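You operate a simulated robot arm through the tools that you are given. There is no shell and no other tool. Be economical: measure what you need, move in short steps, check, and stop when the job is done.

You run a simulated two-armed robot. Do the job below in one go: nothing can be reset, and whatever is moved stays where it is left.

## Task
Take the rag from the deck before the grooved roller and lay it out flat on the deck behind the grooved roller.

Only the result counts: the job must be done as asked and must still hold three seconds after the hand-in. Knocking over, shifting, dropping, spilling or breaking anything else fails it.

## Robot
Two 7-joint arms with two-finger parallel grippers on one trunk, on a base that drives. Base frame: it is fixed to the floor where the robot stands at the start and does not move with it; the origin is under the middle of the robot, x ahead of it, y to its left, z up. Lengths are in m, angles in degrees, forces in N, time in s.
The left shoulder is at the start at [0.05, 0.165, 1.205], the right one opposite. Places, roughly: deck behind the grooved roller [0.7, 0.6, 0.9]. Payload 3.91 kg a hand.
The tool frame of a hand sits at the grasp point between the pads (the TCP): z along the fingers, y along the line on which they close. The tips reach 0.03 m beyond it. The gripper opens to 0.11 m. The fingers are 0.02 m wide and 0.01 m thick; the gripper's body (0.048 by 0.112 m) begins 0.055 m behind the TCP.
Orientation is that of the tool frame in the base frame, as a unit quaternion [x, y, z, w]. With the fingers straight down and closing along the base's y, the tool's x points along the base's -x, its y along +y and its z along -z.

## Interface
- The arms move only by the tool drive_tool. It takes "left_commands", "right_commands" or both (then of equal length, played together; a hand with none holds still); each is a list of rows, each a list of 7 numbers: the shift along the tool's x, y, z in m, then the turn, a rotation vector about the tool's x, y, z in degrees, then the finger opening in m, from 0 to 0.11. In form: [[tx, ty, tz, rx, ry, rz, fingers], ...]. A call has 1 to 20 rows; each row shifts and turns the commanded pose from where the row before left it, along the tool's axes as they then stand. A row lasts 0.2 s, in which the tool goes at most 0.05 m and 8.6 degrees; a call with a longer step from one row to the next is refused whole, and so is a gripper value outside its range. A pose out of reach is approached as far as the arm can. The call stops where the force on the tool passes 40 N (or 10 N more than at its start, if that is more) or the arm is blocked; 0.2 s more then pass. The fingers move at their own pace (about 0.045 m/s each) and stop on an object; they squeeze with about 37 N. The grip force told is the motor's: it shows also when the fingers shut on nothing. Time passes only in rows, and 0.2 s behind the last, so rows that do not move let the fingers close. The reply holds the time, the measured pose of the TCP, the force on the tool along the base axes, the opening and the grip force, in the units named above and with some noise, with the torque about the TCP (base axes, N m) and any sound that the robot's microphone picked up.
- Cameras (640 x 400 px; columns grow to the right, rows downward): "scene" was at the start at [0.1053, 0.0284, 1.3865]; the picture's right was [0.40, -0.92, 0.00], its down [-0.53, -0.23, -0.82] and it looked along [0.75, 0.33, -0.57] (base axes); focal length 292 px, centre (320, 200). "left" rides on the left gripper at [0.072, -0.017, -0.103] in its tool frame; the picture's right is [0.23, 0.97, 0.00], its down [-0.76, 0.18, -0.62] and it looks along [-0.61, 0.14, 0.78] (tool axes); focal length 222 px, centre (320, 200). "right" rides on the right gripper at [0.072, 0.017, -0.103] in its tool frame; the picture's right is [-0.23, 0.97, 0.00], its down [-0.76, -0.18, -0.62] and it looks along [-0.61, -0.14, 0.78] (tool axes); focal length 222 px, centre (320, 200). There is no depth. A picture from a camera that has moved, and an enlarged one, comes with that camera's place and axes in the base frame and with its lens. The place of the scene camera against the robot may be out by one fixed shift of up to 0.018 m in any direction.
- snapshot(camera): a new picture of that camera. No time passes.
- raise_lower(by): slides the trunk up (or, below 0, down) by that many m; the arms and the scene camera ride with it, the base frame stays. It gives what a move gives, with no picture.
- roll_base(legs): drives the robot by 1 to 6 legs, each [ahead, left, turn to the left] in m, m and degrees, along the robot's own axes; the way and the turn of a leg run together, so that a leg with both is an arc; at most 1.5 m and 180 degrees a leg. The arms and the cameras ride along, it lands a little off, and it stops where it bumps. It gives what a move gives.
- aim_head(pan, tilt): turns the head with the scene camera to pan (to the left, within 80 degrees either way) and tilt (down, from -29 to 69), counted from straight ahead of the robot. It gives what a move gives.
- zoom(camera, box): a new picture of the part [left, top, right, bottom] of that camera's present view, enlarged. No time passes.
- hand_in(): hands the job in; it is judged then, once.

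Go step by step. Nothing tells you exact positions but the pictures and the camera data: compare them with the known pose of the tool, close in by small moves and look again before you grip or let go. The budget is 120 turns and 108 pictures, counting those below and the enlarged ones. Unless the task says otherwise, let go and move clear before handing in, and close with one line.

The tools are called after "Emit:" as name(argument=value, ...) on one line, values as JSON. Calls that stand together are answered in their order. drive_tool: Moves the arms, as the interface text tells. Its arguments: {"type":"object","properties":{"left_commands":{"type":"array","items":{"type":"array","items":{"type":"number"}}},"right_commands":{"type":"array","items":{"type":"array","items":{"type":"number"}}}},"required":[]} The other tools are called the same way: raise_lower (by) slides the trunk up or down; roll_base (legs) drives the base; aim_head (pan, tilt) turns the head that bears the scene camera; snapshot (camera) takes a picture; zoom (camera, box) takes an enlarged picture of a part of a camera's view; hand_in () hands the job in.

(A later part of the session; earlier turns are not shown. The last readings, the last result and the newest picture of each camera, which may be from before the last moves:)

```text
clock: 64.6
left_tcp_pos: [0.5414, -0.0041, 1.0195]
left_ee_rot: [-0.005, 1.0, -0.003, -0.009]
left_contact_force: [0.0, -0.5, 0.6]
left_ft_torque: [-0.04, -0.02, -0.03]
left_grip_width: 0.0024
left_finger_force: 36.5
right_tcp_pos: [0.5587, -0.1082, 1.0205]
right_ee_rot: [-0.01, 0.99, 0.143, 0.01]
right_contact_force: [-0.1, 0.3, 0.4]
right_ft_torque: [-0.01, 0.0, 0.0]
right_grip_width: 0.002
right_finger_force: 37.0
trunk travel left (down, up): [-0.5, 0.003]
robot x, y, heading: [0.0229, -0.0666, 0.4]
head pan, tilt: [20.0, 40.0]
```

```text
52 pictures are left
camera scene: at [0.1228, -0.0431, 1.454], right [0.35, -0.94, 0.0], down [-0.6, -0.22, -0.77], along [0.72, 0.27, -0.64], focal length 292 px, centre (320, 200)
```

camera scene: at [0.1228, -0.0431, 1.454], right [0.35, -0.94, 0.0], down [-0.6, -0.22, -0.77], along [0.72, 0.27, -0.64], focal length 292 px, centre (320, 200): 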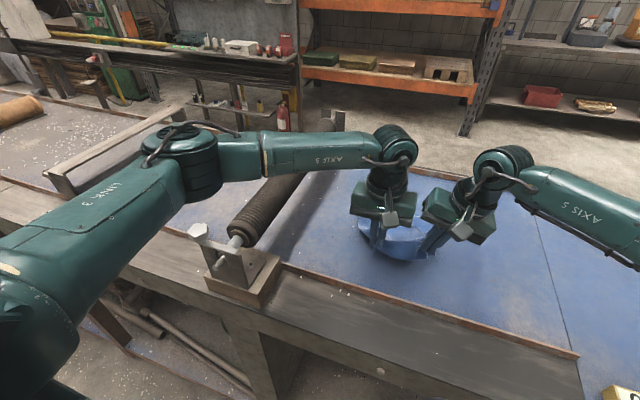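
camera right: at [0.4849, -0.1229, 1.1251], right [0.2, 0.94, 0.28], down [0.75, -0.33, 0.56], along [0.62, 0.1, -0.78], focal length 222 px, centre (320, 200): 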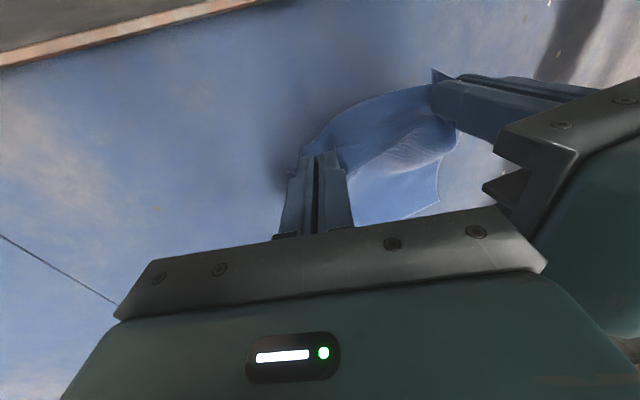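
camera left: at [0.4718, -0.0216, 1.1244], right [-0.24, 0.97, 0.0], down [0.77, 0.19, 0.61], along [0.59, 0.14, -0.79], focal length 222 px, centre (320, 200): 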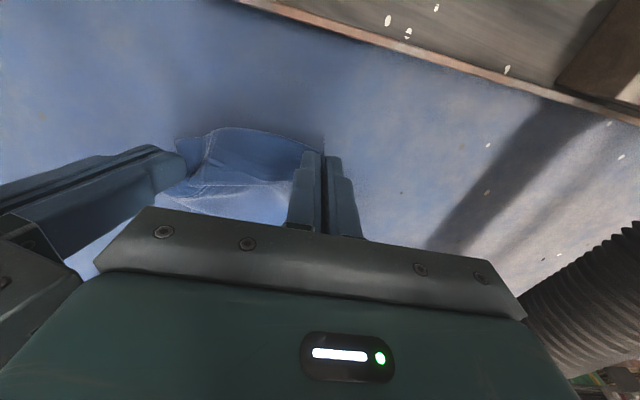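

Both corners are held and the rag hangs between the hands. I'll raise them further and spread them slightly to take up the slack, then look.

Emit:
drive_tool(left_commands=[[0.01, 0.002, -0.03, 0, 0, 0, 0.0], [0.01, 0.002, -0.03, 0, 0, 0, 0.0], [0.01, 0.002, -0.03, 0, 0, 0, 0.0], [0.01, 0, -0.03, 0, 0, 0, 0.0], [0.01, 0, -0.03, 0, 0, 0, 0.0]], right_commands=[[0.015, 0.0063, -0.0294, 0, 0, 0, 0.0], [0.015, 0.0063, -0.0294, 0, 0, 0, 0.0], [0.015, 0.0063, -0.0294, 0, 0, 0, 0.0], [0.01, 0.0083, -0.0288, 0, 0, 0, 0.0], [0.01, 0.0083, -0.0288, 0, 0, 0, 0.0]])

Emit:
snapshot(camera="left")

Emit:
snapshot(camera="scene")

```text
clock: 65.8
left_tcp_pos: [0.4921, 0.0006, 1.1716]
left_ee_rot: [-0.005, 1.0, -0.002, -0.007]
left_contact_force: [0.0, -2.2, 0.9]
left_ft_torque: [-0.06, -0.01, -0.03]
left_grip_width: 0.0025
left_finger_force: 36.8
right_tcp_pos: [0.4927, -0.1186, 1.1696]
right_ee_rot: [-0.01, 0.99, 0.143, 0.011]
right_contact_force: [-0.2, 2.3, 0.2]
right_ft_torque: [0.09, -0.04, 0.07]
right_grip_width: 0.0018
right_finger_force: 36.7
trunk travel left (down, up): [-0.5, 0.003]
robot x, y, heading: [0.0236, -0.0616, 0.3]
head pan, tilt: [20.0, 40.0]
```

```text
51 pictures are left
camera left: at [0.4225, -0.0161, 1.2762], right [-0.24, 0.97, 0.0], down [0.77, 0.19, 0.61], along [0.59, 0.14, -0.79], focal length 222 px, centre (320, 200)
```

left: 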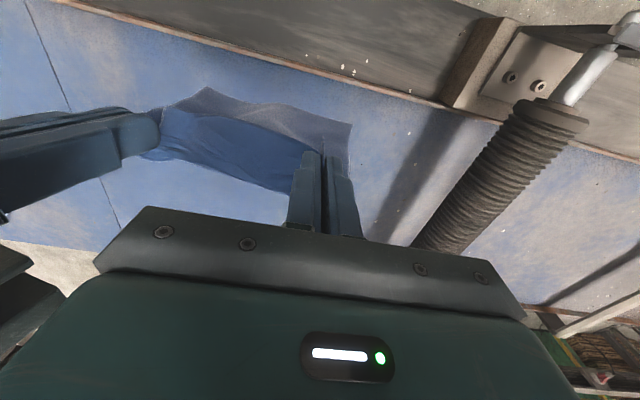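

```text
50 pictures are left
camera scene: at [0.1224, -0.0431, 1.454], right [0.35, -0.94, 0.0], down [-0.6, -0.22, -0.77], along [0.72, 0.27, -0.64], focal length 292 px, centre (320, 200)
```

scene: 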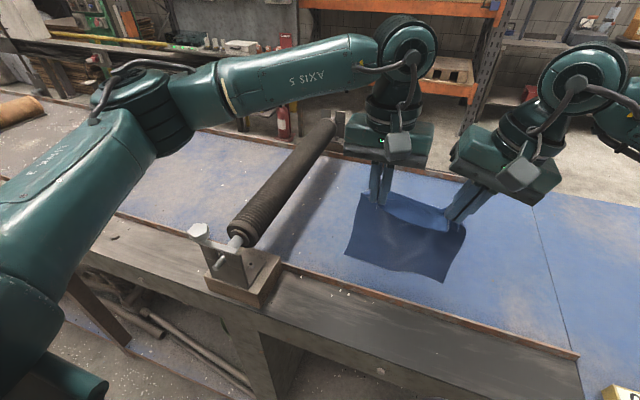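

The rag hangs flat and taut between the hands. I'll back the base away from the bench, drive left and look at the deck behind the roller.

Emit:
roll_base(legs=[[-0.42, 0, 0], [0, 0.58, 0]])

Emit:
aim_head(pan=0, tilt=35)

Emit:
snapshot(camera="scene")

```text
clock: 71.3
left_tcp_pos: [0.0744, 0.57, 1.1704]
left_ee_rot: [-0.003, 1.0, -0.003, -0.008]
left_contact_force: [-0.4, -1.9, -0.7]
left_ft_torque: [-0.1, 0.0, -0.07]
left_grip_width: 0.0026
left_finger_force: 36.9
right_tcp_pos: [0.0737, 0.4488, 1.1678]
right_ee_rot: [-0.008, 0.99, 0.144, 0.01]
right_contact_force: [0.5, 2.0, 0.3]
right_ft_torque: [0.09, 0.0, 0.06]
right_grip_width: 0.0017
right_finger_force: 36.4
trunk travel left (down, up): [-0.5, 0.003]
robot x, y, heading: [-0.4002, 0.5017, 0.1]
head pan, tilt: [20.0, 40.0]
```

```text
clock: 72.1
left_tcp_pos: [0.074, 0.5688, 1.1708]
left_ee_rot: [-0.004, 1.0, -0.003, -0.007]
left_contact_force: [-0.1, -1.8, 0.2]
left_ft_torque: [-0.1, 0.02, -0.02]
left_grip_width: 0.0026
left_finger_force: 37.1
right_tcp_pos: [0.0745, 0.45, 1.1682]
right_ee_rot: [-0.008, 0.99, 0.144, 0.011]
right_contact_force: [0.8, 2.2, 0.3]
right_ft_torque: [0.08, 0.01, 0.02]
right_grip_width: 0.0017
right_finger_force: 37.1
trunk travel left (down, up): [-0.5, 0.003]
robot x, y, heading: [-0.4036, 0.5042, 0.3]
head pan, tilt: [0.0, 35.0]
```

```text
49 pictures are left
camera scene: at [-0.2879, 0.4969, 1.4615], right [0.0, -1.0, 0.0], down [-0.57, 0.0, -0.82], along [0.82, 0.0, -0.57], focal length 292 px, centre (320, 200)
```

scene: 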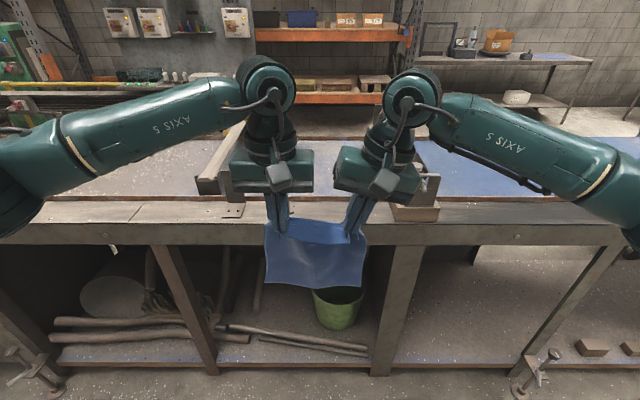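

The rag hangs well and the free strip behind the roller runs from about y 0.3 to 0.7. I'll raise the hands a bit more so the lower edge clears the bench, then drive part of the way forward and look.

Emit:
drive_tool(left_commands=[[0.01, 0, -0.02, 0, 0, 0, 0.0], [0.01, 0, -0.02, 0, 0, 0, 0.0]], right_commands=[[0.01, 0.0055, -0.0192, 0, 0, 0, 0.0], [0.01, 0.0055, -0.0192, 0, 0, 0, 0.0]])

Emit:
roll_base(legs=[[0.25, 0, 0]])

Emit:
snapshot(camera="left")

Emit:
snapshot(camera="right")

Emit:
snapshot(camera="scene")

```text
clock: 72.7
left_tcp_pos: [0.0541, 0.5694, 1.2126]
left_ee_rot: [-0.005, 1.0, -0.003, -0.007]
left_contact_force: [-0.4, -2.9, -0.8]
left_ft_torque: [-0.08, 0.0, -0.05]
left_grip_width: 0.0024
left_finger_force: 37.0
right_tcp_pos: [0.0542, 0.449, 1.207]
right_ee_rot: [-0.009, 0.99, 0.143, 0.011]
right_contact_force: [0.4, 2.2, 0.6]
right_ft_torque: [0.07, -0.01, 0.08]
right_grip_width: 0.0015
right_finger_force: 37.4
trunk travel left (down, up): [-0.5, 0.003]
robot x, y, heading: [-0.4012, 0.5045, 0.1]
head pan, tilt: [0.0, 35.0]
```

```text
clock: 74.5
left_tcp_pos: [0.3016, 0.5693, 1.2127]
left_ee_rot: [-0.005, 1.0, -0.003, -0.008]
left_contact_force: [-1.0, -1.9, 0.9]
left_ft_torque: [-0.05, 0.02, -0.05]
left_grip_width: 0.0021
left_finger_force: 37.2
right_tcp_pos: [0.3006, 0.4507, 1.2058]
right_ee_rot: [-0.011, 0.989, 0.144, 0.01]
right_contact_force: [0.1, 2.1, -0.7]
right_ft_torque: [0.07, 0.02, 0.08]
right_grip_width: 0.0016
right_finger_force: 36.8
trunk travel left (down, up): [-0.5, 0.003]
robot x, y, heading: [-0.1531, 0.5039, 0.1]
head pan, tilt: [0.0, 35.0]
```

```text
48 pictures are left
camera left: at [0.2316, 0.5531, 1.3163], right [-0.24, 0.97, 0.0], down [0.77, 0.19, 0.61], along [0.59, 0.14, -0.79], focal length 222 px, centre (320, 200)
```

left: 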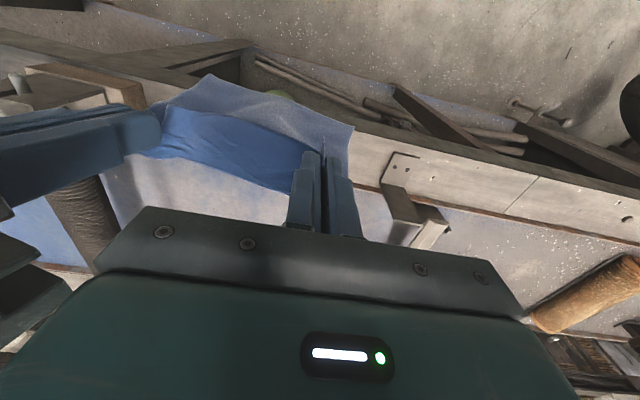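

```text
47 pictures are left
camera right: at [0.2261, 0.4361, 1.3098], right [0.2, 0.94, 0.28], down [0.75, -0.33, 0.56], along [0.62, 0.1, -0.78], focal length 222 px, centre (320, 200)
```

right: 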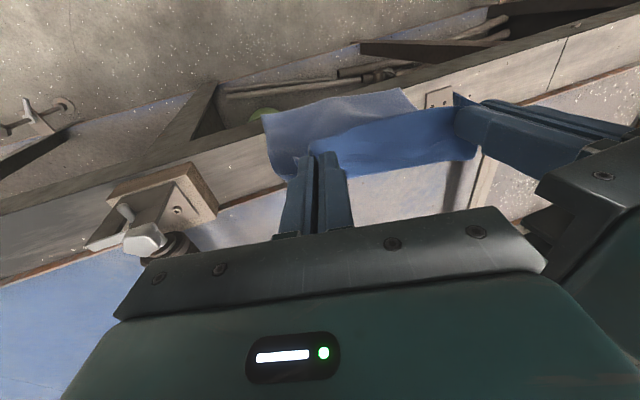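

```text
46 pictures are left
camera scene: at [-0.0413, 0.4982, 1.4615], right [0.01, -1.0, 0.0], down [-0.57, 0.0, -0.82], along [0.82, 0.0, -0.57], focal length 292 px, centre (320, 200)
```

scene: 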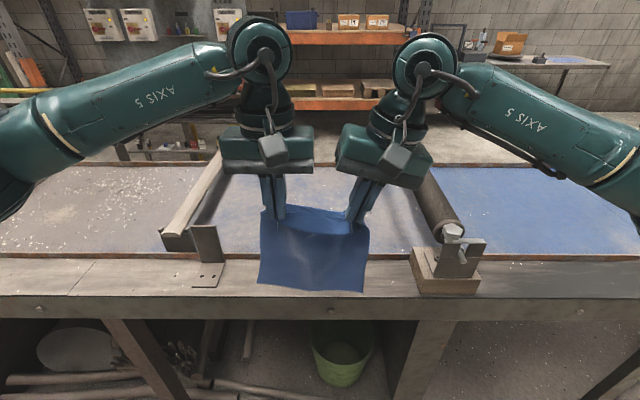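

The strip between roller and bar is clear and the rag hangs cleanly. I'll drive on to base x≈0.1 with the hands high. Then I'll let the bottom edge touch just past the near rim and lay the rag by moving the hands forward and down.

Emit:
roll_base(legs=[[0.24, 0, 0]])

Emit:
snapshot(camera="scene")

Emit:
snapshot(camera="right")

```text
clock: 76.3
left_tcp_pos: [0.5207, 0.5696, 1.2124]
left_ee_rot: [-0.004, 1.0, -0.004, -0.007]
left_contact_force: [-0.7, -1.3, 0.4]
left_ft_torque: [-0.08, -0.03, -0.06]
left_grip_width: 0.0023
left_finger_force: 37.5
right_tcp_pos: [0.5204, 0.4516, 1.2061]
right_ee_rot: [-0.009, 0.989, 0.145, 0.011]
right_contact_force: [-0.6, 1.3, -0.9]
right_ft_torque: [0.08, -0.02, 0.03]
right_grip_width: 0.0017
right_finger_force: 37.0
trunk travel left (down, up): [-0.5, 0.003]
robot x, y, heading: [0.065, 0.5085, 0.3]
head pan, tilt: [0.0, 35.0]
stopped in leg 1: the robot was blocked; the commanded pose is now the measured one
```

```text
45 pictures are left
camera scene: at [0.1775, 0.4992, 1.4617], right [0.0, -1.0, 0.0], down [-0.57, 0.0, -0.82], along [0.82, 0.0, -0.57], focal length 292 px, centre (320, 200)
```

scene: 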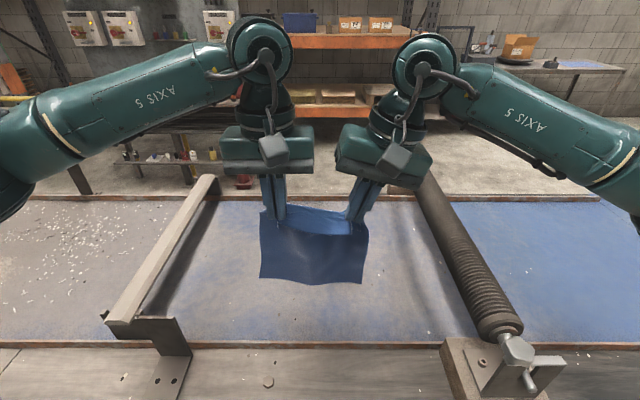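

```text
44 pictures are left
camera right: at [0.4453, 0.4371, 1.3104], right [0.21, 0.94, 0.28], down [0.75, -0.34, 0.56], along [0.62, 0.1, -0.77], focal length 222 px, centre (320, 200)
```

right: 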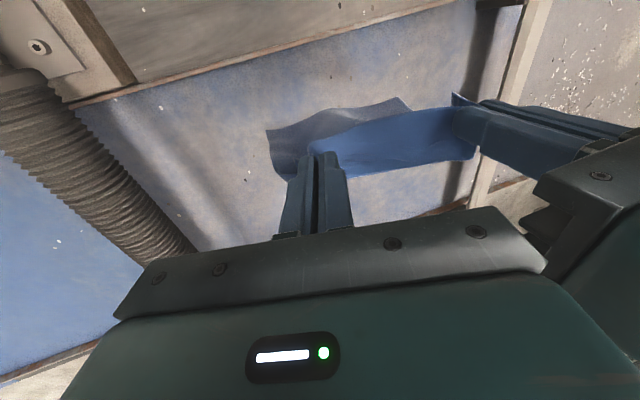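

The base stopped against the bench at x 0.065, which is close enough. The deck spans x≈0.48–0.95 and the gap y≈0.25–0.80, so I'll now lower until the bottom edge touches and begin the forward lay.

Emit:
drive_tool(left_commands=[[0, 0, 0.03, 0, 0, 0, 0.0], [0.005, 0, 0.03, 0, 0, 0, 0.0], [-0.015, 0, 0.01, 0, 0, 0, 0.0], [-0.02, 0, 0.01, 0, 0, 0, 0.0], [-0.02, 0, 0.015, 0, 0, 0, 0.0]], right_commands=[[0, -0.0086, 0.0287, 0, 0, 0, 0.0], [0.005, -0.0074, 0.025, 0, 0, 0, 0.0], [-0.015, -0.0029, 0.0096, 0, 0, 0, 0.0], [-0.02, -0.0029, 0.0096, 0, 0, 0, 0.0], [-0.02, -0.0043, 0.0144, 0, 0, 0, 0.0]])

Emit:
snapshot(camera="scene")

Emit:
snapshot(camera="right")

```text
clock: 77.5
left_tcp_pos: [0.5732, 0.5713, 1.1168]
left_ee_rot: [-0.005, 1.0, -0.002, -0.007]
left_contact_force: [-0.5, -1.5, 0.3]
left_ft_torque: [-0.08, 0.0, -0.03]
left_grip_width: 0.0021
left_finger_force: 36.6
right_tcp_pos: [0.575, 0.4525, 1.1163]
right_ee_rot: [-0.01, 0.989, 0.144, 0.01]
right_contact_force: [-0.9, 1.1, -0.5]
right_ft_torque: [0.06, 0.03, 0.04]
right_grip_width: 0.0015
right_finger_force: 37.0
trunk travel left (down, up): [-0.5, 0.003]
robot x, y, heading: [0.064, 0.5067, 0.1]
head pan, tilt: [0.0, 35.0]
```

```text
43 pictures are left
camera scene: at [0.1802, 0.4991, 1.4614], right [0.0, -1.0, 0.0], down [-0.57, 0.0, -0.82], along [0.82, 0.0, -0.57], focal length 292 px, centre (320, 200)
```

scene: 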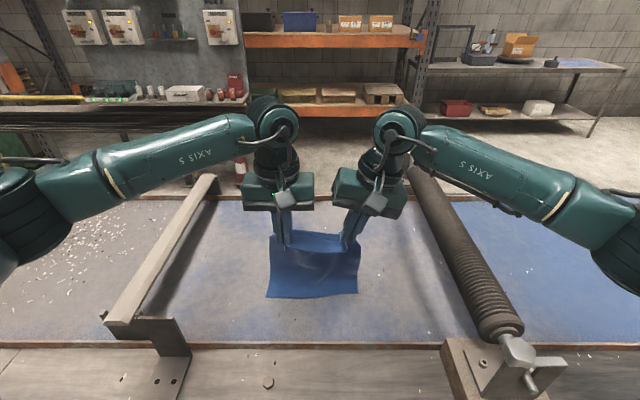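

```text
42 pictures are left
camera right: at [0.5002, 0.4377, 1.2191], right [0.21, 0.94, 0.28], down [0.76, -0.34, 0.56], along [0.62, 0.1, -0.78], focal length 222 px, centre (320, 200)
```

right: 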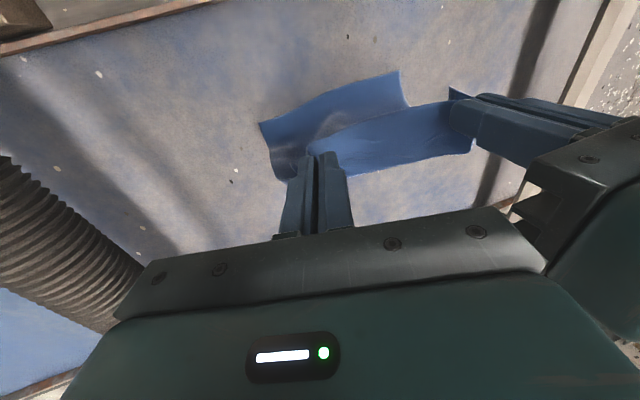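

The bottom edge is trailing nicely but has landed too far forward, at x≈0.58. I'll lift, go back and start again from nearer the rim.

Emit:
drive_tool(left_commands=[[0, 0, -0.035, 0, 0, 0, 0.0], [0, 0, -0.035, 0, 0, 0, 0.0], [0.045, 0, 0, 0, 0, 0, 0.0], [0.045, 0, 0, 0, 0, 0, 0.0], [0, 0, 0, 0, 0, 0, 0.0], [0, 0, 0, 0, 0, 0, 0.0], [0, 0, 0.03, 0, 0, 0, 0.0], [-0.01, 0, 0.035, 0, 0, 0, 0.0], [-0.03, 0, 0.035, 0, 0, 0, 0.0], [-0.035, 0, 0.02, 0, 0, 0, 0.0]], right_commands=[[0, 0.01, -0.0335, 0, 0, 0, 0.0], [0, 0.01, -0.0335, 0, 0, 0, 0.0], [0.045, 0, 0, 0, 0, 0, 0.0], [0.045, 0, 0, 0, 0, 0, 0.0], [0, 0, 0, 0, 0, 0, 0.0], [0, 0, 0, 0, 0, 0, 0.0], [0, -0.0086, 0.0287, 0, 0, 0, 0.0], [-0.01, -0.01, 0.0335, 0, 0, 0, 0.0], [-0.03, -0.01, 0.0335, 0, 0, 0, 0.0], [-0.035, -0.0057, 0.0192, 0, 0, 0, 0.0]])

Emit:
snapshot(camera="right")

Emit:
snapshot(camera="scene")

```text
clock: 79.7
left_tcp_pos: [0.5559, 0.5704, 1.0657]
left_ee_rot: [-0.005, 1.0, -0.003, -0.009]
left_contact_force: [0.3, -1.7, -0.3]
left_ft_torque: [-0.04, 0.05, -0.01]
left_grip_width: 0.0022
left_finger_force: 36.4
right_tcp_pos: [0.5617, 0.4508, 1.065]
right_ee_rot: [-0.01, 0.989, 0.145, 0.01]
right_contact_force: [0.3, 1.0, -0.6]
right_ft_torque: [0.06, 0.0, 0.03]
right_grip_width: 0.0015
right_finger_force: 37.4
trunk travel left (down, up): [-0.5, 0.003]
robot x, y, heading: [0.0646, 0.5091, -0.1]
head pan, tilt: [0.0, 35.0]
```

```text
41 pictures are left
camera right: at [0.4866, 0.4371, 1.1686], right [0.21, 0.94, 0.28], down [0.75, -0.34, 0.56], along [0.62, 0.1, -0.78], focal length 222 px, centre (320, 200)
```

right: 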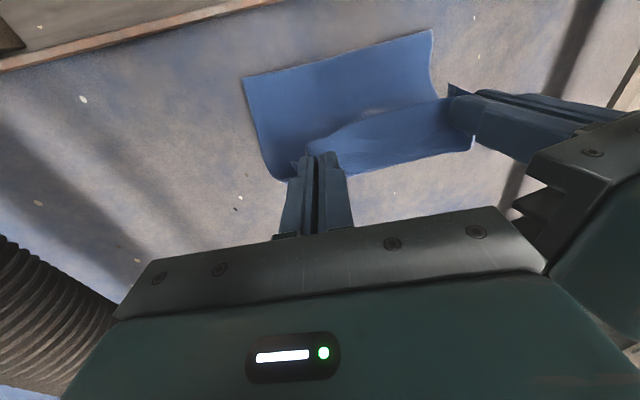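

```text
40 pictures are left
camera scene: at [0.1801, 0.4992, 1.4615], right [0.0, -1.0, 0.0], down [-0.57, 0.0, -0.82], along [0.82, 0.0, -0.57], focal length 292 px, centre (320, 200)
```

scene: 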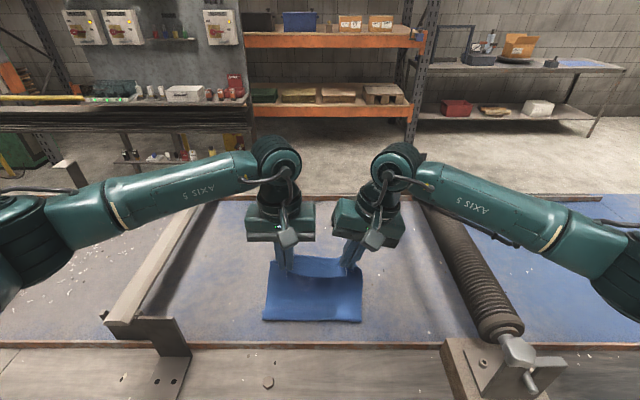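

The rag's trailing part lies flat with its edge at x≈0.52. I'll continue forward and down in small stages.

Emit:
drive_tool(left_commands=[[-0.035, 0, 0.025, 0, 0, 0, 0.0], [-0.035, 0, 0.025, 0, 0, 0, 0.0]], right_commands=[[-0.033, -0.0072, 0.024, 0, 0, 0, 0.0], [-0.033, -0.0072, 0.024, 0, 0, 0, 0.0]])

Emit:
snapshot(camera="right")

Emit:
snapshot(camera="scene")

```text
clock: 80.3
left_tcp_pos: [0.6259, 0.5703, 1.0171]
left_ee_rot: [-0.004, 1.0, -0.003, -0.009]
left_contact_force: [0.2, -2.4, -0.7]
left_ft_torque: [-0.09, -0.01, -0.03]
left_grip_width: 0.0023
left_finger_force: 37.0
right_tcp_pos: [0.6283, 0.448, 1.0184]
right_ee_rot: [-0.011, 0.989, 0.145, 0.01]
right_contact_force: [-0.9, 2.8, -0.5]
right_ft_torque: [0.06, 0.01, 0.12]
right_grip_width: 0.0016
right_finger_force: 37.1
trunk travel left (down, up): [-0.5, 0.003]
robot x, y, heading: [0.0633, 0.5037, 0.3]
head pan, tilt: [0.0, 35.0]
```

```text
39 pictures are left
camera right: at [0.5535, 0.4343, 1.1213], right [0.21, 0.94, 0.28], down [0.75, -0.34, 0.56], along [0.62, 0.1, -0.78], focal length 222 px, centre (320, 200)
```

right: 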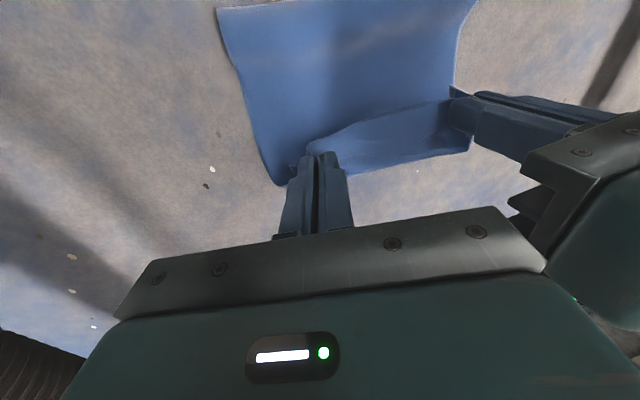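

```text
38 pictures are left
camera scene: at [0.1797, 0.499, 1.4615], right [0.0, -1.0, 0.0], down [-0.57, 0.0, -0.82], along [0.82, 0.0, -0.57], focal length 292 px, centre (320, 200)
```

scene: 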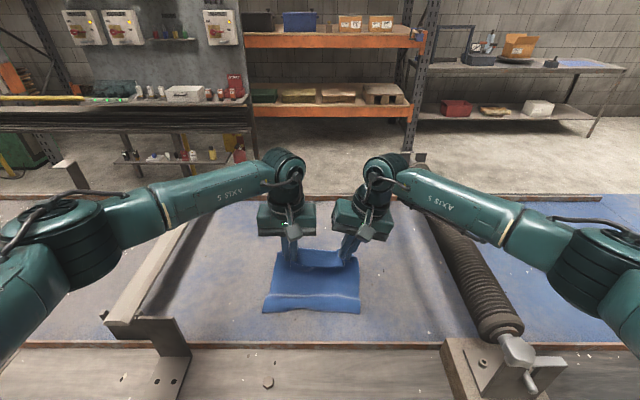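

It's going well and the right forearm still clears the roller. I'll do the last stretch to x≈0.70, close to the deck.

Emit:
drive_tool(left_commands=[[-0.03, 0, 0.02, 0, 0, 0, 0.0], [-0.028, 0, 0.015, 0, 0, 0, 0.0], [-0.02, 0, 0.012, 0, 0, 0, 0.0]], right_commands=[[-0.029, -0.0057, 0.0192, 0, 0, 0, 0.0], [-0.027, -0.0043, 0.0144, 0, 0, 0, 0.0], [-0.019, -0.0034, 0.0115, 0, 0, 0, 0.0]])

Emit:
snapshot(camera="right")

Emit:
snapshot(camera="scene")

```text
clock: 81.1
left_tcp_pos: [0.6913, 0.5729, 0.9733]
left_ee_rot: [-0.003, 1.0, -0.003, -0.008]
left_contact_force: [1.1, -1.3, -0.1]
left_ft_torque: [-0.1, 0.01, -0.01]
left_grip_width: 0.0025
left_finger_force: 37.3
left hand out of reach, approached as far as the arm can: row 3
right_tcp_pos: [0.7026, 0.4537, 0.9731]
right_ee_rot: [-0.01, 0.99, 0.142, 0.011]
right_contact_force: [0.2, 2.3, 1.3]
right_ft_torque: [0.02, 0.02, 0.09]
right_grip_width: 0.0014
right_finger_force: 37.2
trunk travel left (down, up): [-0.5, 0.003]
robot x, y, heading: [0.0663, 0.5047, 0.4]
head pan, tilt: [0.0, 35.0]
```

```text
37 pictures are left
camera right: at [0.628, 0.4402, 1.0761], right [0.2, 0.94, 0.28], down [0.76, -0.33, 0.57], along [0.62, 0.1, -0.78], focal length 222 px, centre (320, 200)
```

right: 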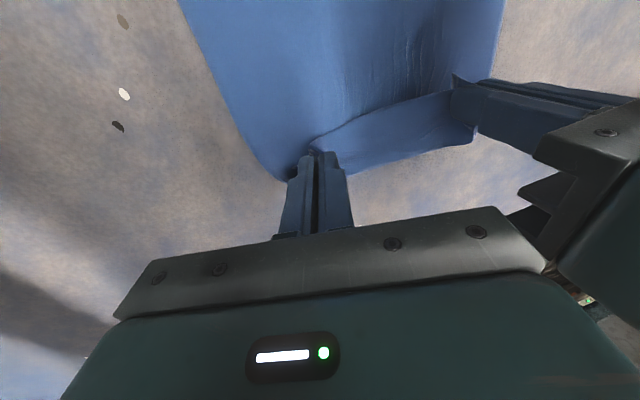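

```text
36 pictures are left
camera scene: at [0.1797, 0.5017, 1.4615], right [0.0, -1.0, 0.0], down [-0.57, 0.0, -0.82], along [0.82, 0.0, -0.57], focal length 292 px, centre (320, 200)
```

scene: 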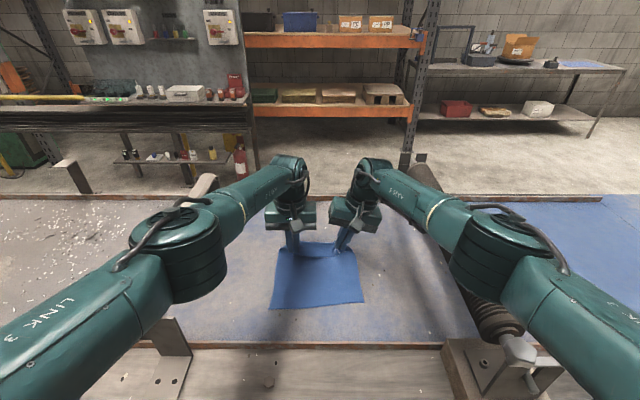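

The rag is laid nearly flat, with the tips about 2 cm above the deck. I'll lower a touch, then open slowly and rise a little.

Emit:
drive_tool(left_commands=[[0.003, 0, 0.008, 0, 0, 0, 0.0], [0, 0, 0.005, 0, 0, 0, 0.0], [0, 0, 0, 0, 0, 0, 0.01], [0, 0, 0, 0, 0, 0, 0.02], [0, 0, 0, 0, 0, 0, 0.03], [0, 0, 0, 0, 0, 0, 0.03]], right_commands=[[0.003, -0.0023, 0.0077, 0, 0, 0, 0.0], [0, -0.0014, 0.0048, 0, 0, 0, 0.0], [0, 0, 0, 0, 0, 0, 0.01], [0, 0, 0, 0, 0, 0, 0.02], [0, 0, 0, 0, 0, 0, 0.03], [0, 0, 0, 0, 0, 0, 0.03]])

Emit:
snapshot(camera="left")

Emit:
snapshot(camera="right")

```text
clock: 82.5
left_tcp_pos: [0.6877, 0.5714, 0.9597]
left_ee_rot: [-0.004, 1.0, -0.002, -0.009]
left_contact_force: [-0.2, -0.5, -0.3]
left_ft_torque: [-0.01, -0.02, -0.02]
left_grip_width: 0.03
left_finger_force: 0.0
right_tcp_pos: [0.7005, 0.4523, 0.9584]
right_ee_rot: [-0.009, 0.99, 0.143, 0.011]
right_contact_force: [-0.7, 1.3, 0.1]
right_ft_torque: [-0.02, 0.01, -0.01]
right_grip_width: 0.0299
right_finger_force: 0.1
trunk travel left (down, up): [-0.5, 0.003]
robot x, y, heading: [0.0661, 0.5059, 0.0]
head pan, tilt: [0.0, 35.0]
```

```text
35 pictures are left
camera left: at [0.6174, 0.5537, 1.0646], right [-0.24, 0.97, 0.0], down [0.77, 0.19, 0.61], along [0.59, 0.14, -0.79], focal length 222 px, centre (320, 200)
```

left: 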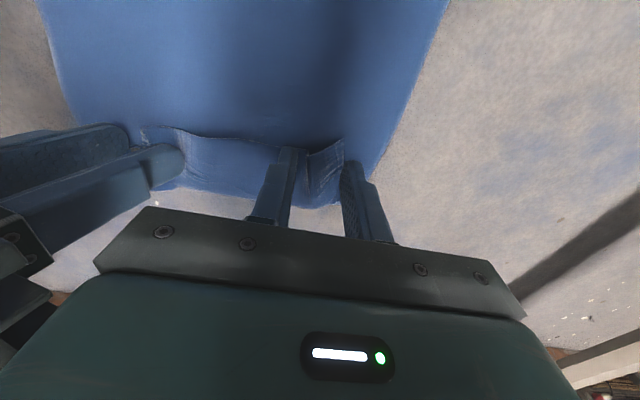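

```text
34 pictures are left
camera right: at [0.625, 0.4381, 1.0629], right [0.21, 0.94, 0.28], down [0.75, -0.34, 0.56], along [0.62, 0.1, -0.78], focal length 222 px, centre (320, 200)
```

right: 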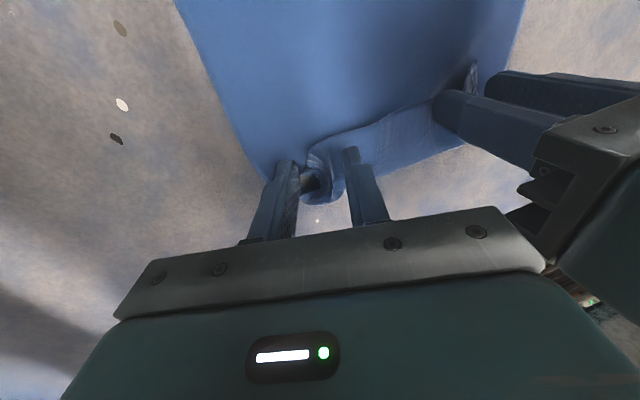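

Both hands have let go, but a narrow flap along the far edge is folded back over the rag. I'll rise clear and look.

Emit:
drive_tool(left_commands=[[0, 0, -0.015, 0, 0, 0, 0.04], [0, 0, -0.02, 0, 0, 0, 0.05], [0, 0, -0.03, 0, 0, 0, 0.05], [0.02, 0.01, -0.03, 0, 0, 0, 0.05], [0.03, 0.02, 0, 0, 0, 0, 0.05]], right_commands=[[0, 0.0043, -0.0144, 0, 0, 0, 0.04], [0, 0.0057, -0.0192, 0, 0, 0, 0.05], [0, 0.0086, -0.0287, 0, 0, 0, 0.05], [0.02, -0.004, -0.0287, 0, 0, 0, 0.05], [0.03, -0.02, 0, 0, 0, 0, 0.05]])

Emit:
snapshot(camera="left")

Emit:
snapshot(camera="right")

Emit:
snapshot(camera="scene")

```text
clock: 83.7
left_tcp_pos: [0.6386, 0.6044, 1.0576]
left_ee_rot: [-0.005, 1.0, -0.003, -0.007]
left_contact_force: [-0.9, -0.2, 1.0]
left_ft_torque: [-0.01, 0.01, 0.0]
left_grip_width: 0.0502
left_finger_force: 0.0
right_tcp_pos: [0.6471, 0.4221, 1.0439]
right_ee_rot: [-0.009, 0.99, 0.143, 0.011]
right_contact_force: [0.3, -0.3, 0.8]
right_ft_torque: [0.01, -0.01, 0.0]
right_grip_width: 0.0502
right_finger_force: 0.0
trunk travel left (down, up): [-0.5, 0.003]
robot x, y, heading: [0.0681, 0.5067, -0.0]
head pan, tilt: [0.0, 35.0]
```

```text
33 pictures are left
camera left: at [0.5679, 0.5852, 1.1623], right [-0.24, 0.97, 0.0], down [0.77, 0.19, 0.61], along [0.59, 0.14, -0.79], focal length 222 px, centre (320, 200)
```

left: 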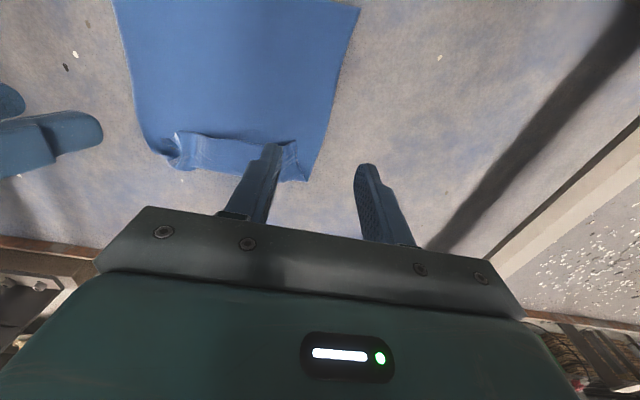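

```text
32 pictures are left
camera right: at [0.5726, 0.4078, 1.147], right [0.21, 0.94, 0.28], down [0.75, -0.34, 0.56], along [0.62, 0.1, -0.78], focal length 222 px, centre (320, 200)
```

right: 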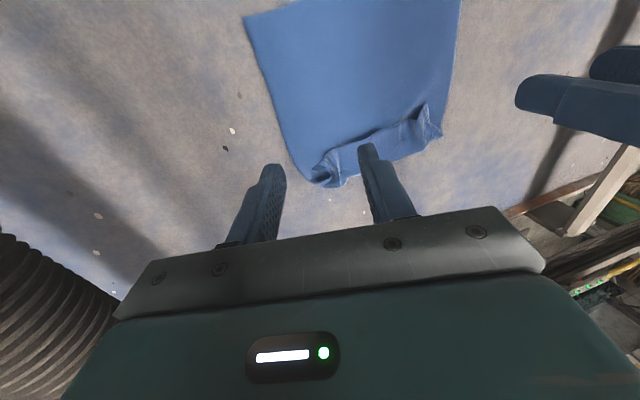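

```text
31 pictures are left
camera scene: at [0.1785, 0.4994, 1.4616], right [0.0, -1.0, 0.0], down [-0.57, 0.0, -0.82], along [0.82, 0.0, -0.57], focal length 292 px, centre (320, 200)
```

scene: 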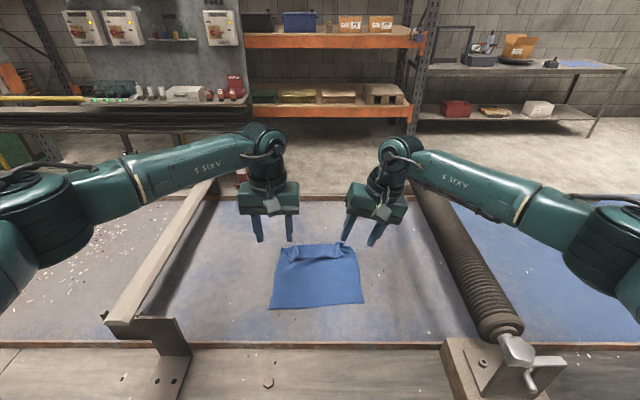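

The rag lies flat except for a flap about 4 cm wide, folded back toward me along the far edge (free edge x≈0.69, fold x≈0.73, y 0.455–0.59). I'll retract the right hand high, pitch the left hand forward with its fingers spread, and scoop the flap over.

Emit:
drive_tool(right_commands=[[0, 0.0086, -0.0287, 0, 0, 0, 0.03], [0, 0.0086, -0.0287, 0, 0, 0, 0.03], [0.02, 0.0086, -0.0287, 0, 0, 0, 0.03], [0.03, 0.0086, -0.0287, 0, 0, 0, 0.03], [0.04, 0.0086, -0.0287, 0, 0, 0, 0.03], [0.04, -0.02, -0.006, 0, 0, 0, 0.03], [0.04, -0.029, -0.0086, 0, 0, 0, 0.03], [0, -0.029, -0.0086, 0, 0, 0, 0.03]])

Emit:
drive_tool(left_commands=[[0, -0.02, 0, 0, -8, 0, 0.085], [0, -0.02, 0, 0, -8, 0, 0.085], [0, -0.02, 0, 0, -8, 0, 0.085], [0, -0.022, 0, 0, -8, 0, 0.085], [0, 0, 0, 0, -8, 0, 0.085]])

Emit:
snapshot(camera="left")

Emit:
snapshot(camera="scene")

```text
refused: row 7 steps farther than a row can; nothing moved
```

```text
clock: 84.9
left_tcp_pos: [0.6388, 0.5203, 1.0567]
left_ee_rot: [-0.006, 0.942, -0.002, 0.336]
left_contact_force: [0.2, -0.4, 0.6]
left_ft_torque: [-0.02, -0.01, 0.02]
left_grip_width: 0.0851
left_finger_force: 0.0
right_tcp_pos: [0.648, 0.4223, 1.0442]
right_ee_rot: [-0.009, 0.99, 0.143, 0.01]
right_contact_force: [-0.1, -0.8, -0.1]
right_ft_torque: [-0.01, 0.0, 0.02]
right_grip_width: 0.0503
right_finger_force: 0.1
trunk travel left (down, up): [-0.5, 0.003]
robot x, y, heading: [0.0672, 0.5028, 0.3]
head pan, tilt: [0.0, 35.0]
```

```text
30 pictures are left
camera left: at [0.5189, 0.5022, 1.0912], right [-0.19, 0.97, -0.15], down [0.19, 0.19, 0.96], along [0.96, 0.15, -0.22], focal length 222 px, centre (320, 200)
```

left: 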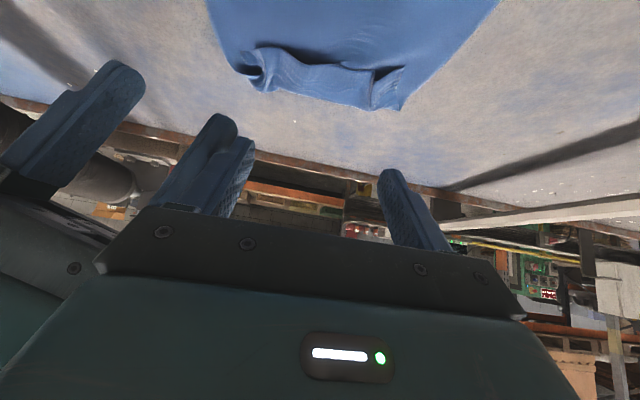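

```text
29 pictures are left
camera scene: at [0.179, 0.4996, 1.4616], right [0.0, -1.0, 0.0], down [-0.57, 0.0, -0.82], along [0.82, 0.0, -0.57], focal length 292 px, centre (320, 200)
```

scene: 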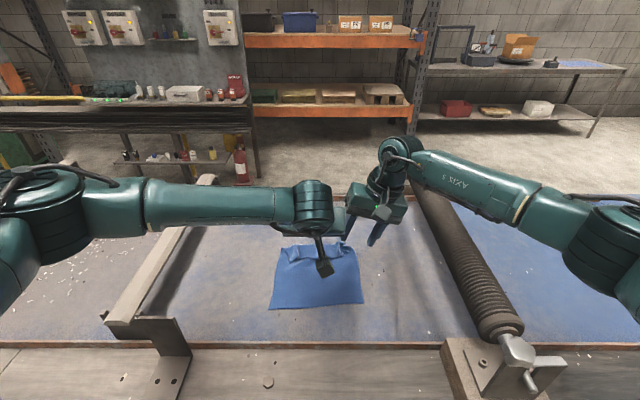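

The left hand is in place for the scoop. I'll move the right hand up and aside in smaller steps and lower the left so its tips sit just in front of the flap's free edge.

Emit:
drive_tool(left_commands=[[0, 0, 0, 0, 0, 0, 0.085], [0, 0, 0, 0, 0, 0, 0.085], [0, 0, 0, 0, 0, 0, 0.085], [0, 0, 0, 0, 0, 0, 0.085], [0, 0, 0, 0, 0, 0, 0.085], [0, 0, 0, 0, 0, 0, 0.085], [0.0179, 0, 0.025, 0, 0, 0, 0.085], [0.0179, 0, 0.025, 0, 0, 0, 0.085], [0.0179, 0, 0.025, 0, 0, 0, 0.085]], right_commands=[[0, 0.0086, -0.0287, 0, 0, 0, 0.03], [0, 0.0086, -0.0287, 0, 0, 0, 0.03], [0, 0.0086, -0.0287, 0, 0, 0, 0.03], [0.03, 0.0086, -0.0287, 0, 0, 0, 0.03], [0.03, 0.0086, -0.0287, 0, 0, 0, 0.03], [0.03, -0.019, -0.006, 0, 0, 0, 0.03], [0.03, -0.019, -0.006, 0, 0, 0, 0.03], [0.03, -0.019, -0.006, 0, 0, 0, 0.03], [0, -0.019, -0.006, 0, 0, 0, 0.03]])

Emit:
snapshot(camera="left")

Emit:
snapshot(camera="scene")

```text
clock: 86.9
left_tcp_pos: [0.6447, 0.5202, 0.9629]
left_ee_rot: [-0.006, 0.942, -0.001, 0.335]
left_contact_force: [0.6, -0.1, 1.2]
left_ft_torque: [-0.01, 0.04, -0.03]
left_grip_width: 0.0851
left_finger_force: 0.1
right_tcp_pos: [0.4973, 0.3385, 1.1905]
right_ee_rot: [-0.009, 0.989, 0.144, 0.01]
right_contact_force: [0.3, 0.6, -0.1]
right_ft_torque: [-0.04, -0.02, 0.0]
right_grip_width: 0.0299
right_finger_force: 0.1
trunk travel left (down, up): [-0.5, 0.003]
robot x, y, heading: [0.069, 0.5032, 0.1]
head pan, tilt: [0.0, 35.0]
```

```text
28 pictures are left
camera left: at [0.5244, 0.5015, 0.9976], right [-0.19, 0.97, -0.15], down [0.2, 0.18, 0.96], along [0.96, 0.15, -0.23], focal length 222 px, centre (320, 200)
```

left: 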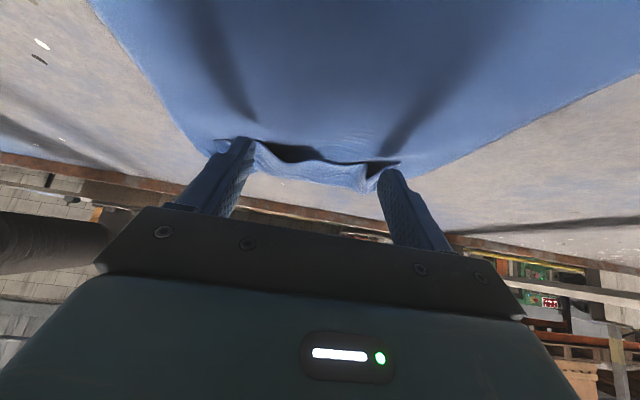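

```text
27 pictures are left
camera scene: at [0.1797, 0.499, 1.4615], right [0.0, -1.0, 0.0], down [-0.57, 0.0, -0.82], along [0.82, 0.0, -0.57], focal length 292 px, centre (320, 200)
```

scene: 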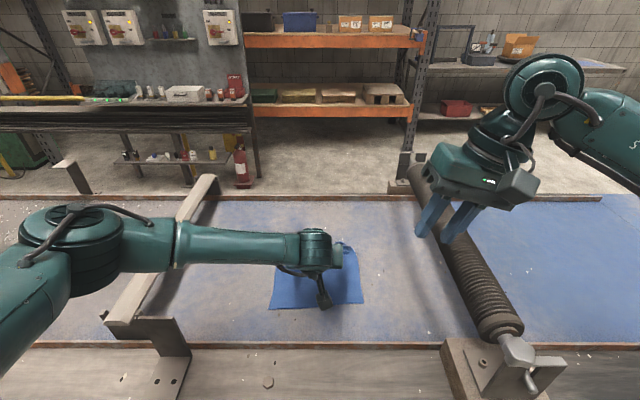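

The flap's pocket opens toward the hand, right between the fingers. I'll narrow them slightly and slide in under the flap.

Emit:
drive_tool(left_commands=[[0, 0, 0, 0, 0, 0, 0.062], [0, 0, 0, 0, 0, 0, 0.062], [0.0038, 0, 0.0046, 0, 0, 0, 0.062], [-0.0194, 0, 0.0158, 0, 0, 0, 0.062], [-0.0155, 0, 0.0127, 0, 0, 0, 0.062]])

Emit:
snapshot(camera="left")

```text
clock: 88.1
left_tcp_pos: [0.6892, 0.5174, 0.9584]
left_ee_rot: [-0.004, 0.942, -0.001, 0.334]
left_contact_force: [0.4, 0.7, -0.8]
left_ft_torque: [0.01, 0.01, -0.03]
left_grip_width: 0.0622
left_finger_force: 0.1
right_tcp_pos: [0.4977, 0.3388, 1.1919]
right_ee_rot: [-0.01, 0.99, 0.144, 0.01]
right_contact_force: [0.4, 1.4, -0.8]
right_ft_torque: [-0.02, 0.0, 0.05]
right_grip_width: 0.0297
right_finger_force: 0.2
trunk travel left (down, up): [-0.5, 0.003]
robot x, y, heading: [0.0676, 0.5077, 0.1]
head pan, tilt: [0.0, 35.0]
```

```text
26 pictures are left
camera left: at [0.5692, 0.5007, 0.9924], right [-0.18, 0.97, -0.15], down [0.2, 0.18, 0.96], along [0.96, 0.15, -0.22], focal length 222 px, centre (320, 200)
```

left: 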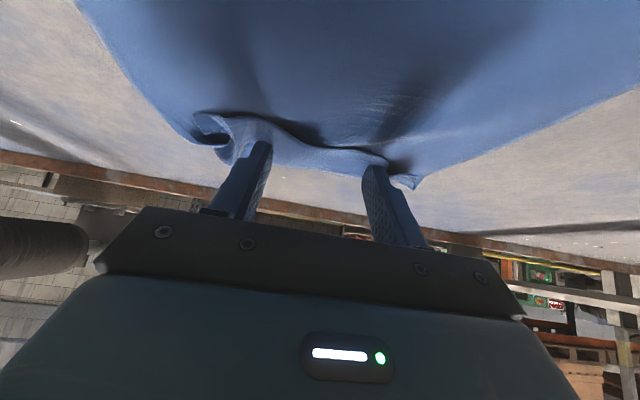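

The tips are catching the flap. I'll go on forward while lifting, to carry it over.

Emit:
drive_tool(left_commands=[[-0.0194, 0, 0.0158, 0, 0, 0, 0.062], [-0.025, 0, 0.001, 0, 0, 0, 0.062], [-0.025, 0, 0.001, 0, 0, 0, 0.062], [-0.025, 0, 0.006, 0, 0, 0, 0.062]])

Emit:
snapshot(camera="left")

Emit:
snapshot(camera="scene")

```text
clock: 89.1
left_tcp_pos: [0.7784, 0.5188, 0.9981]
left_ee_rot: [-0.005, 0.942, -0.001, 0.335]
left_contact_force: [-0.9, -0.3, -0.5]
left_ft_torque: [0.02, 0.01, 0.01]
left_grip_width: 0.062
left_finger_force: 0.0
right_tcp_pos: [0.4973, 0.3383, 1.1922]
right_ee_rot: [-0.01, 0.989, 0.145, 0.011]
right_contact_force: [-0.1, 0.6, 0.8]
right_ft_torque: [0.01, -0.03, -0.01]
right_grip_width: 0.0298
right_finger_force: 0.0
trunk travel left (down, up): [-0.5, 0.003]
robot x, y, heading: [0.0652, 0.506, 0.3]
head pan, tilt: [0.0, 35.0]
```

```text
25 pictures are left
camera left: at [0.6578, 0.5016, 1.0329], right [-0.18, 0.97, -0.15], down [0.2, 0.18, 0.96], along [0.96, 0.15, -0.22], focal length 222 px, centre (320, 200)
```

left: 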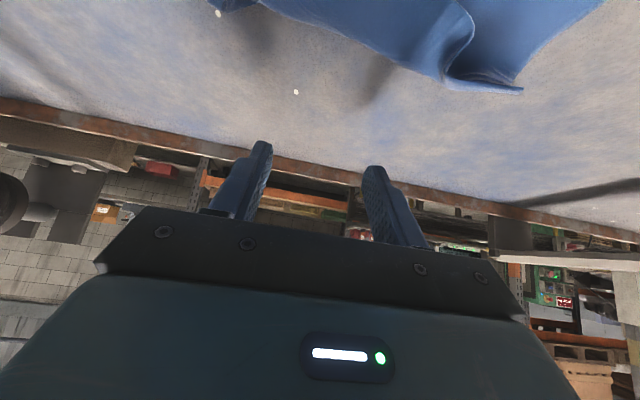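

```text
24 pictures are left
camera scene: at [0.1791, 0.4987, 1.4615], right [0.0, -1.0, 0.0], down [-0.57, 0.0, -0.82], along [0.82, 0.0, -0.57], focal length 292 px, centre (320, 200)
```

scene: 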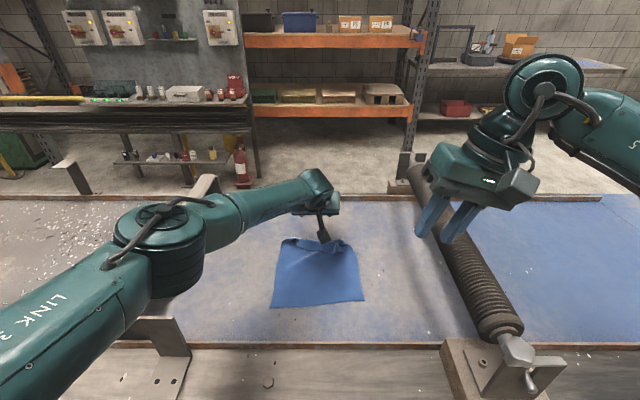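

The hand has passed over the far edge. I'll lift it and zoom in on the result.

Emit:
drive_tool(left_commands=[[-0.0127, 0, -0.0155, 0, 0, 0, 0.062], [-0.019, 0, -0.0232, 0, 0, 0, 0.062], [-0.0025, 0.01, -0.04, 0, 0, 0, 0.062], [0.005, 0.02, -0.04, 0, 0, 0, 0.062], [0.005, 0.02, -0.04, 0, 0, 0, 0.062]])

Emit:
zoom(camera="scene", box=[220, 210, 420, 335])

Emit:
snapshot(camera="left")

```text
clock: 90.3
left_tcp_pos: [0.6948, 0.5724, 1.1398]
left_ee_rot: [-0.006, 0.942, -0.001, 0.336]
left_contact_force: [0.2, 0.0, -0.1]
left_ft_torque: [-0.03, -0.02, 0.02]
left_grip_width: 0.0621
left_finger_force: 0.2
right_tcp_pos: [0.497, 0.3403, 1.1924]
right_ee_rot: [-0.009, 0.99, 0.143, 0.011]
right_contact_force: [0.8, 0.8, 0.5]
right_ft_torque: [0.01, -0.01, 0.01]
right_grip_width: 0.03
right_finger_force: 0.1
trunk travel left (down, up): [-0.5, 0.003]
robot x, y, heading: [0.0641, 0.5059, -0.0]
head pan, tilt: [0.0, 35.0]
```

```text
3.20 times, centred on (320, 272) of scene
camera zoom: at [0.1782, 0.4999, 1.4617], right [0.0, -1.0, 0.0], down [-0.57, 0.0, -0.82], along [0.82, 0.0, -0.57], focal length 936 px, centre (320, -32)
```

zoom: 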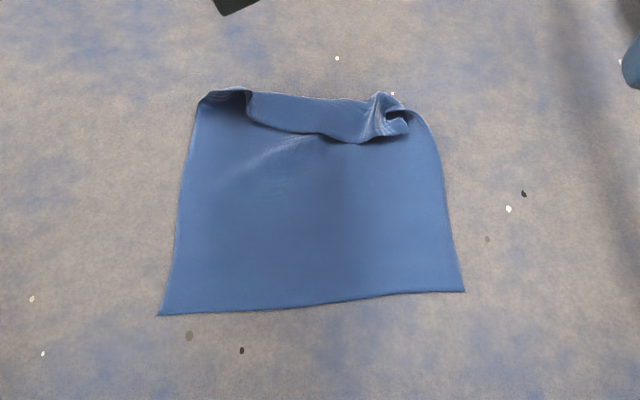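

```text
22 pictures are left
camera left: at [0.575, 0.5539, 1.1747], right [-0.19, 0.97, -0.15], down [0.2, 0.18, 0.96], along [0.96, 0.15, -0.22], focal length 222 px, centre (320, 200)
```

left: 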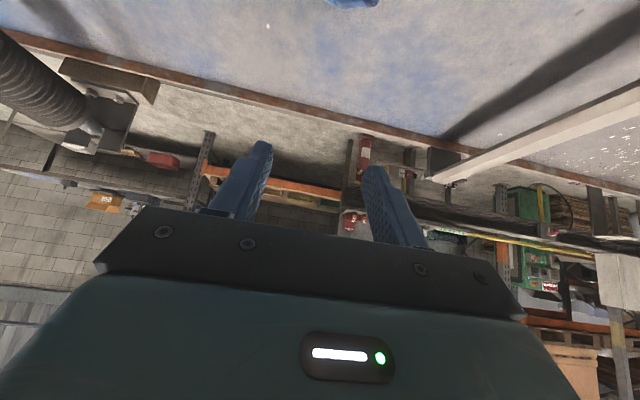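

The far flap is still mostly folded, as the first sweep ran a bit high. I'll repeat it with the tips almost touching the cloth.

Emit:
drive_tool(left_commands=[[0.0248, -0.025, -0.0203, 0, 0, 0, 0.085], [0.0248, -0.025, -0.0203, 0, 0, 0, 0.085], [0.0269, 0, 0.0329, 0, 0, 0, 0.08], [0.0269, 0, 0.0329, 0, 0, 0, 0.08], [0.0269, 0, 0.0329, 0, 0, 0, 0.08], [0.0269, 0, 0.0329, 0, 0, 0, 0.08], [0.0098, 0, 0.012, 0, 0, 0, 0.08]])

Emit:
snapshot(camera="left")

```text
clock: 91.9
left_tcp_pos: [0.633, 0.519, 0.9519]
left_ee_rot: [-0.005, 0.942, -0.002, 0.335]
left_contact_force: [-0.2, -0.4, 0.9]
left_ft_torque: [-0.02, -0.03, 0.03]
left_grip_width: 0.0802
left_finger_force: 0.1
right_tcp_pos: [0.4972, 0.3393, 1.192]
right_ee_rot: [-0.01, 0.989, 0.144, 0.01]
right_contact_force: [-0.5, -0.3, 0.3]
right_ft_torque: [0.03, -0.01, 0.01]
right_grip_width: 0.0298
right_finger_force: 0.1
trunk travel left (down, up): [-0.5, 0.003]
robot x, y, heading: [0.0656, 0.5055, -0.1]
head pan, tilt: [0.0, 35.0]
```

```text
21 pictures are left
camera left: at [0.5125, 0.4998, 0.9867], right [-0.19, 0.97, -0.15], down [0.2, 0.18, 0.96], along [0.96, 0.15, -0.22], focal length 222 px, centre (320, 200)
```

left: 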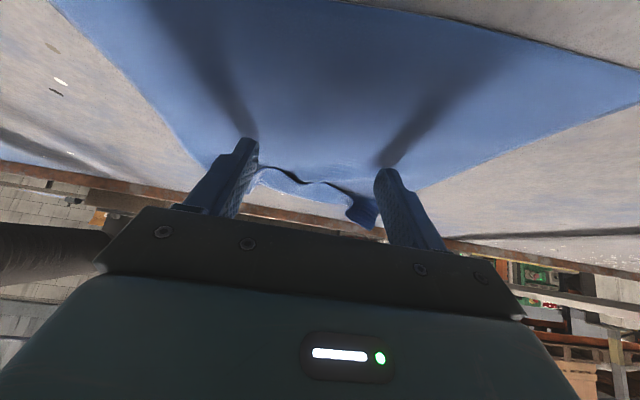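

The tips are at cloth level and the flap's pocket is straight ahead. I'll slide under, then carry it up and over.

Emit:
drive_tool(left_commands=[[-0.0155, 0, 0.0127, 0, 0, 0, 0.08], [-0.0155, 0, 0.0127, 0, 0, 0, 0.08], [-0.0155, 0, 0.0127, 0, 0, 0, 0.08], [-0.0155, 0, 0.0127, 0, 0, 0, 0.08]])

Emit:
snapshot(camera="left")

```text
clock: 92.9
left_tcp_pos: [0.712, 0.5177, 0.9516]
left_ee_rot: [-0.005, 0.943, -0.001, 0.334]
left_contact_force: [-0.5, 1.1, -0.2]
left_ft_torque: [0.01, 0.03, -0.01]
left_grip_width: 0.08
left_finger_force: 0.0
right_tcp_pos: [0.4976, 0.3392, 1.1914]
right_ee_rot: [-0.009, 0.99, 0.144, 0.01]
right_contact_force: [0.7, 0.4, -0.3]
right_ft_torque: [-0.01, 0.01, -0.02]
right_grip_width: 0.03
right_finger_force: 0.1
trunk travel left (down, up): [-0.5, 0.003]
robot x, y, heading: [0.0663, 0.5064, 0.3]
head pan, tilt: [0.0, 35.0]
```

```text
20 pictures are left
camera left: at [0.5918, 0.4995, 0.9863], right [-0.18, 0.97, -0.15], down [0.2, 0.18, 0.96], along [0.96, 0.15, -0.22], focal length 222 px, centre (320, 200)
```

left: 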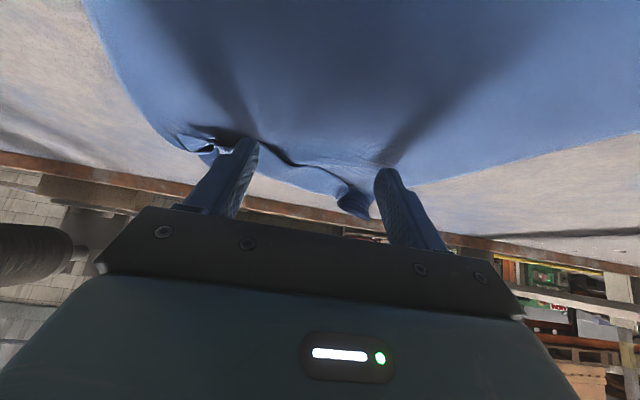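

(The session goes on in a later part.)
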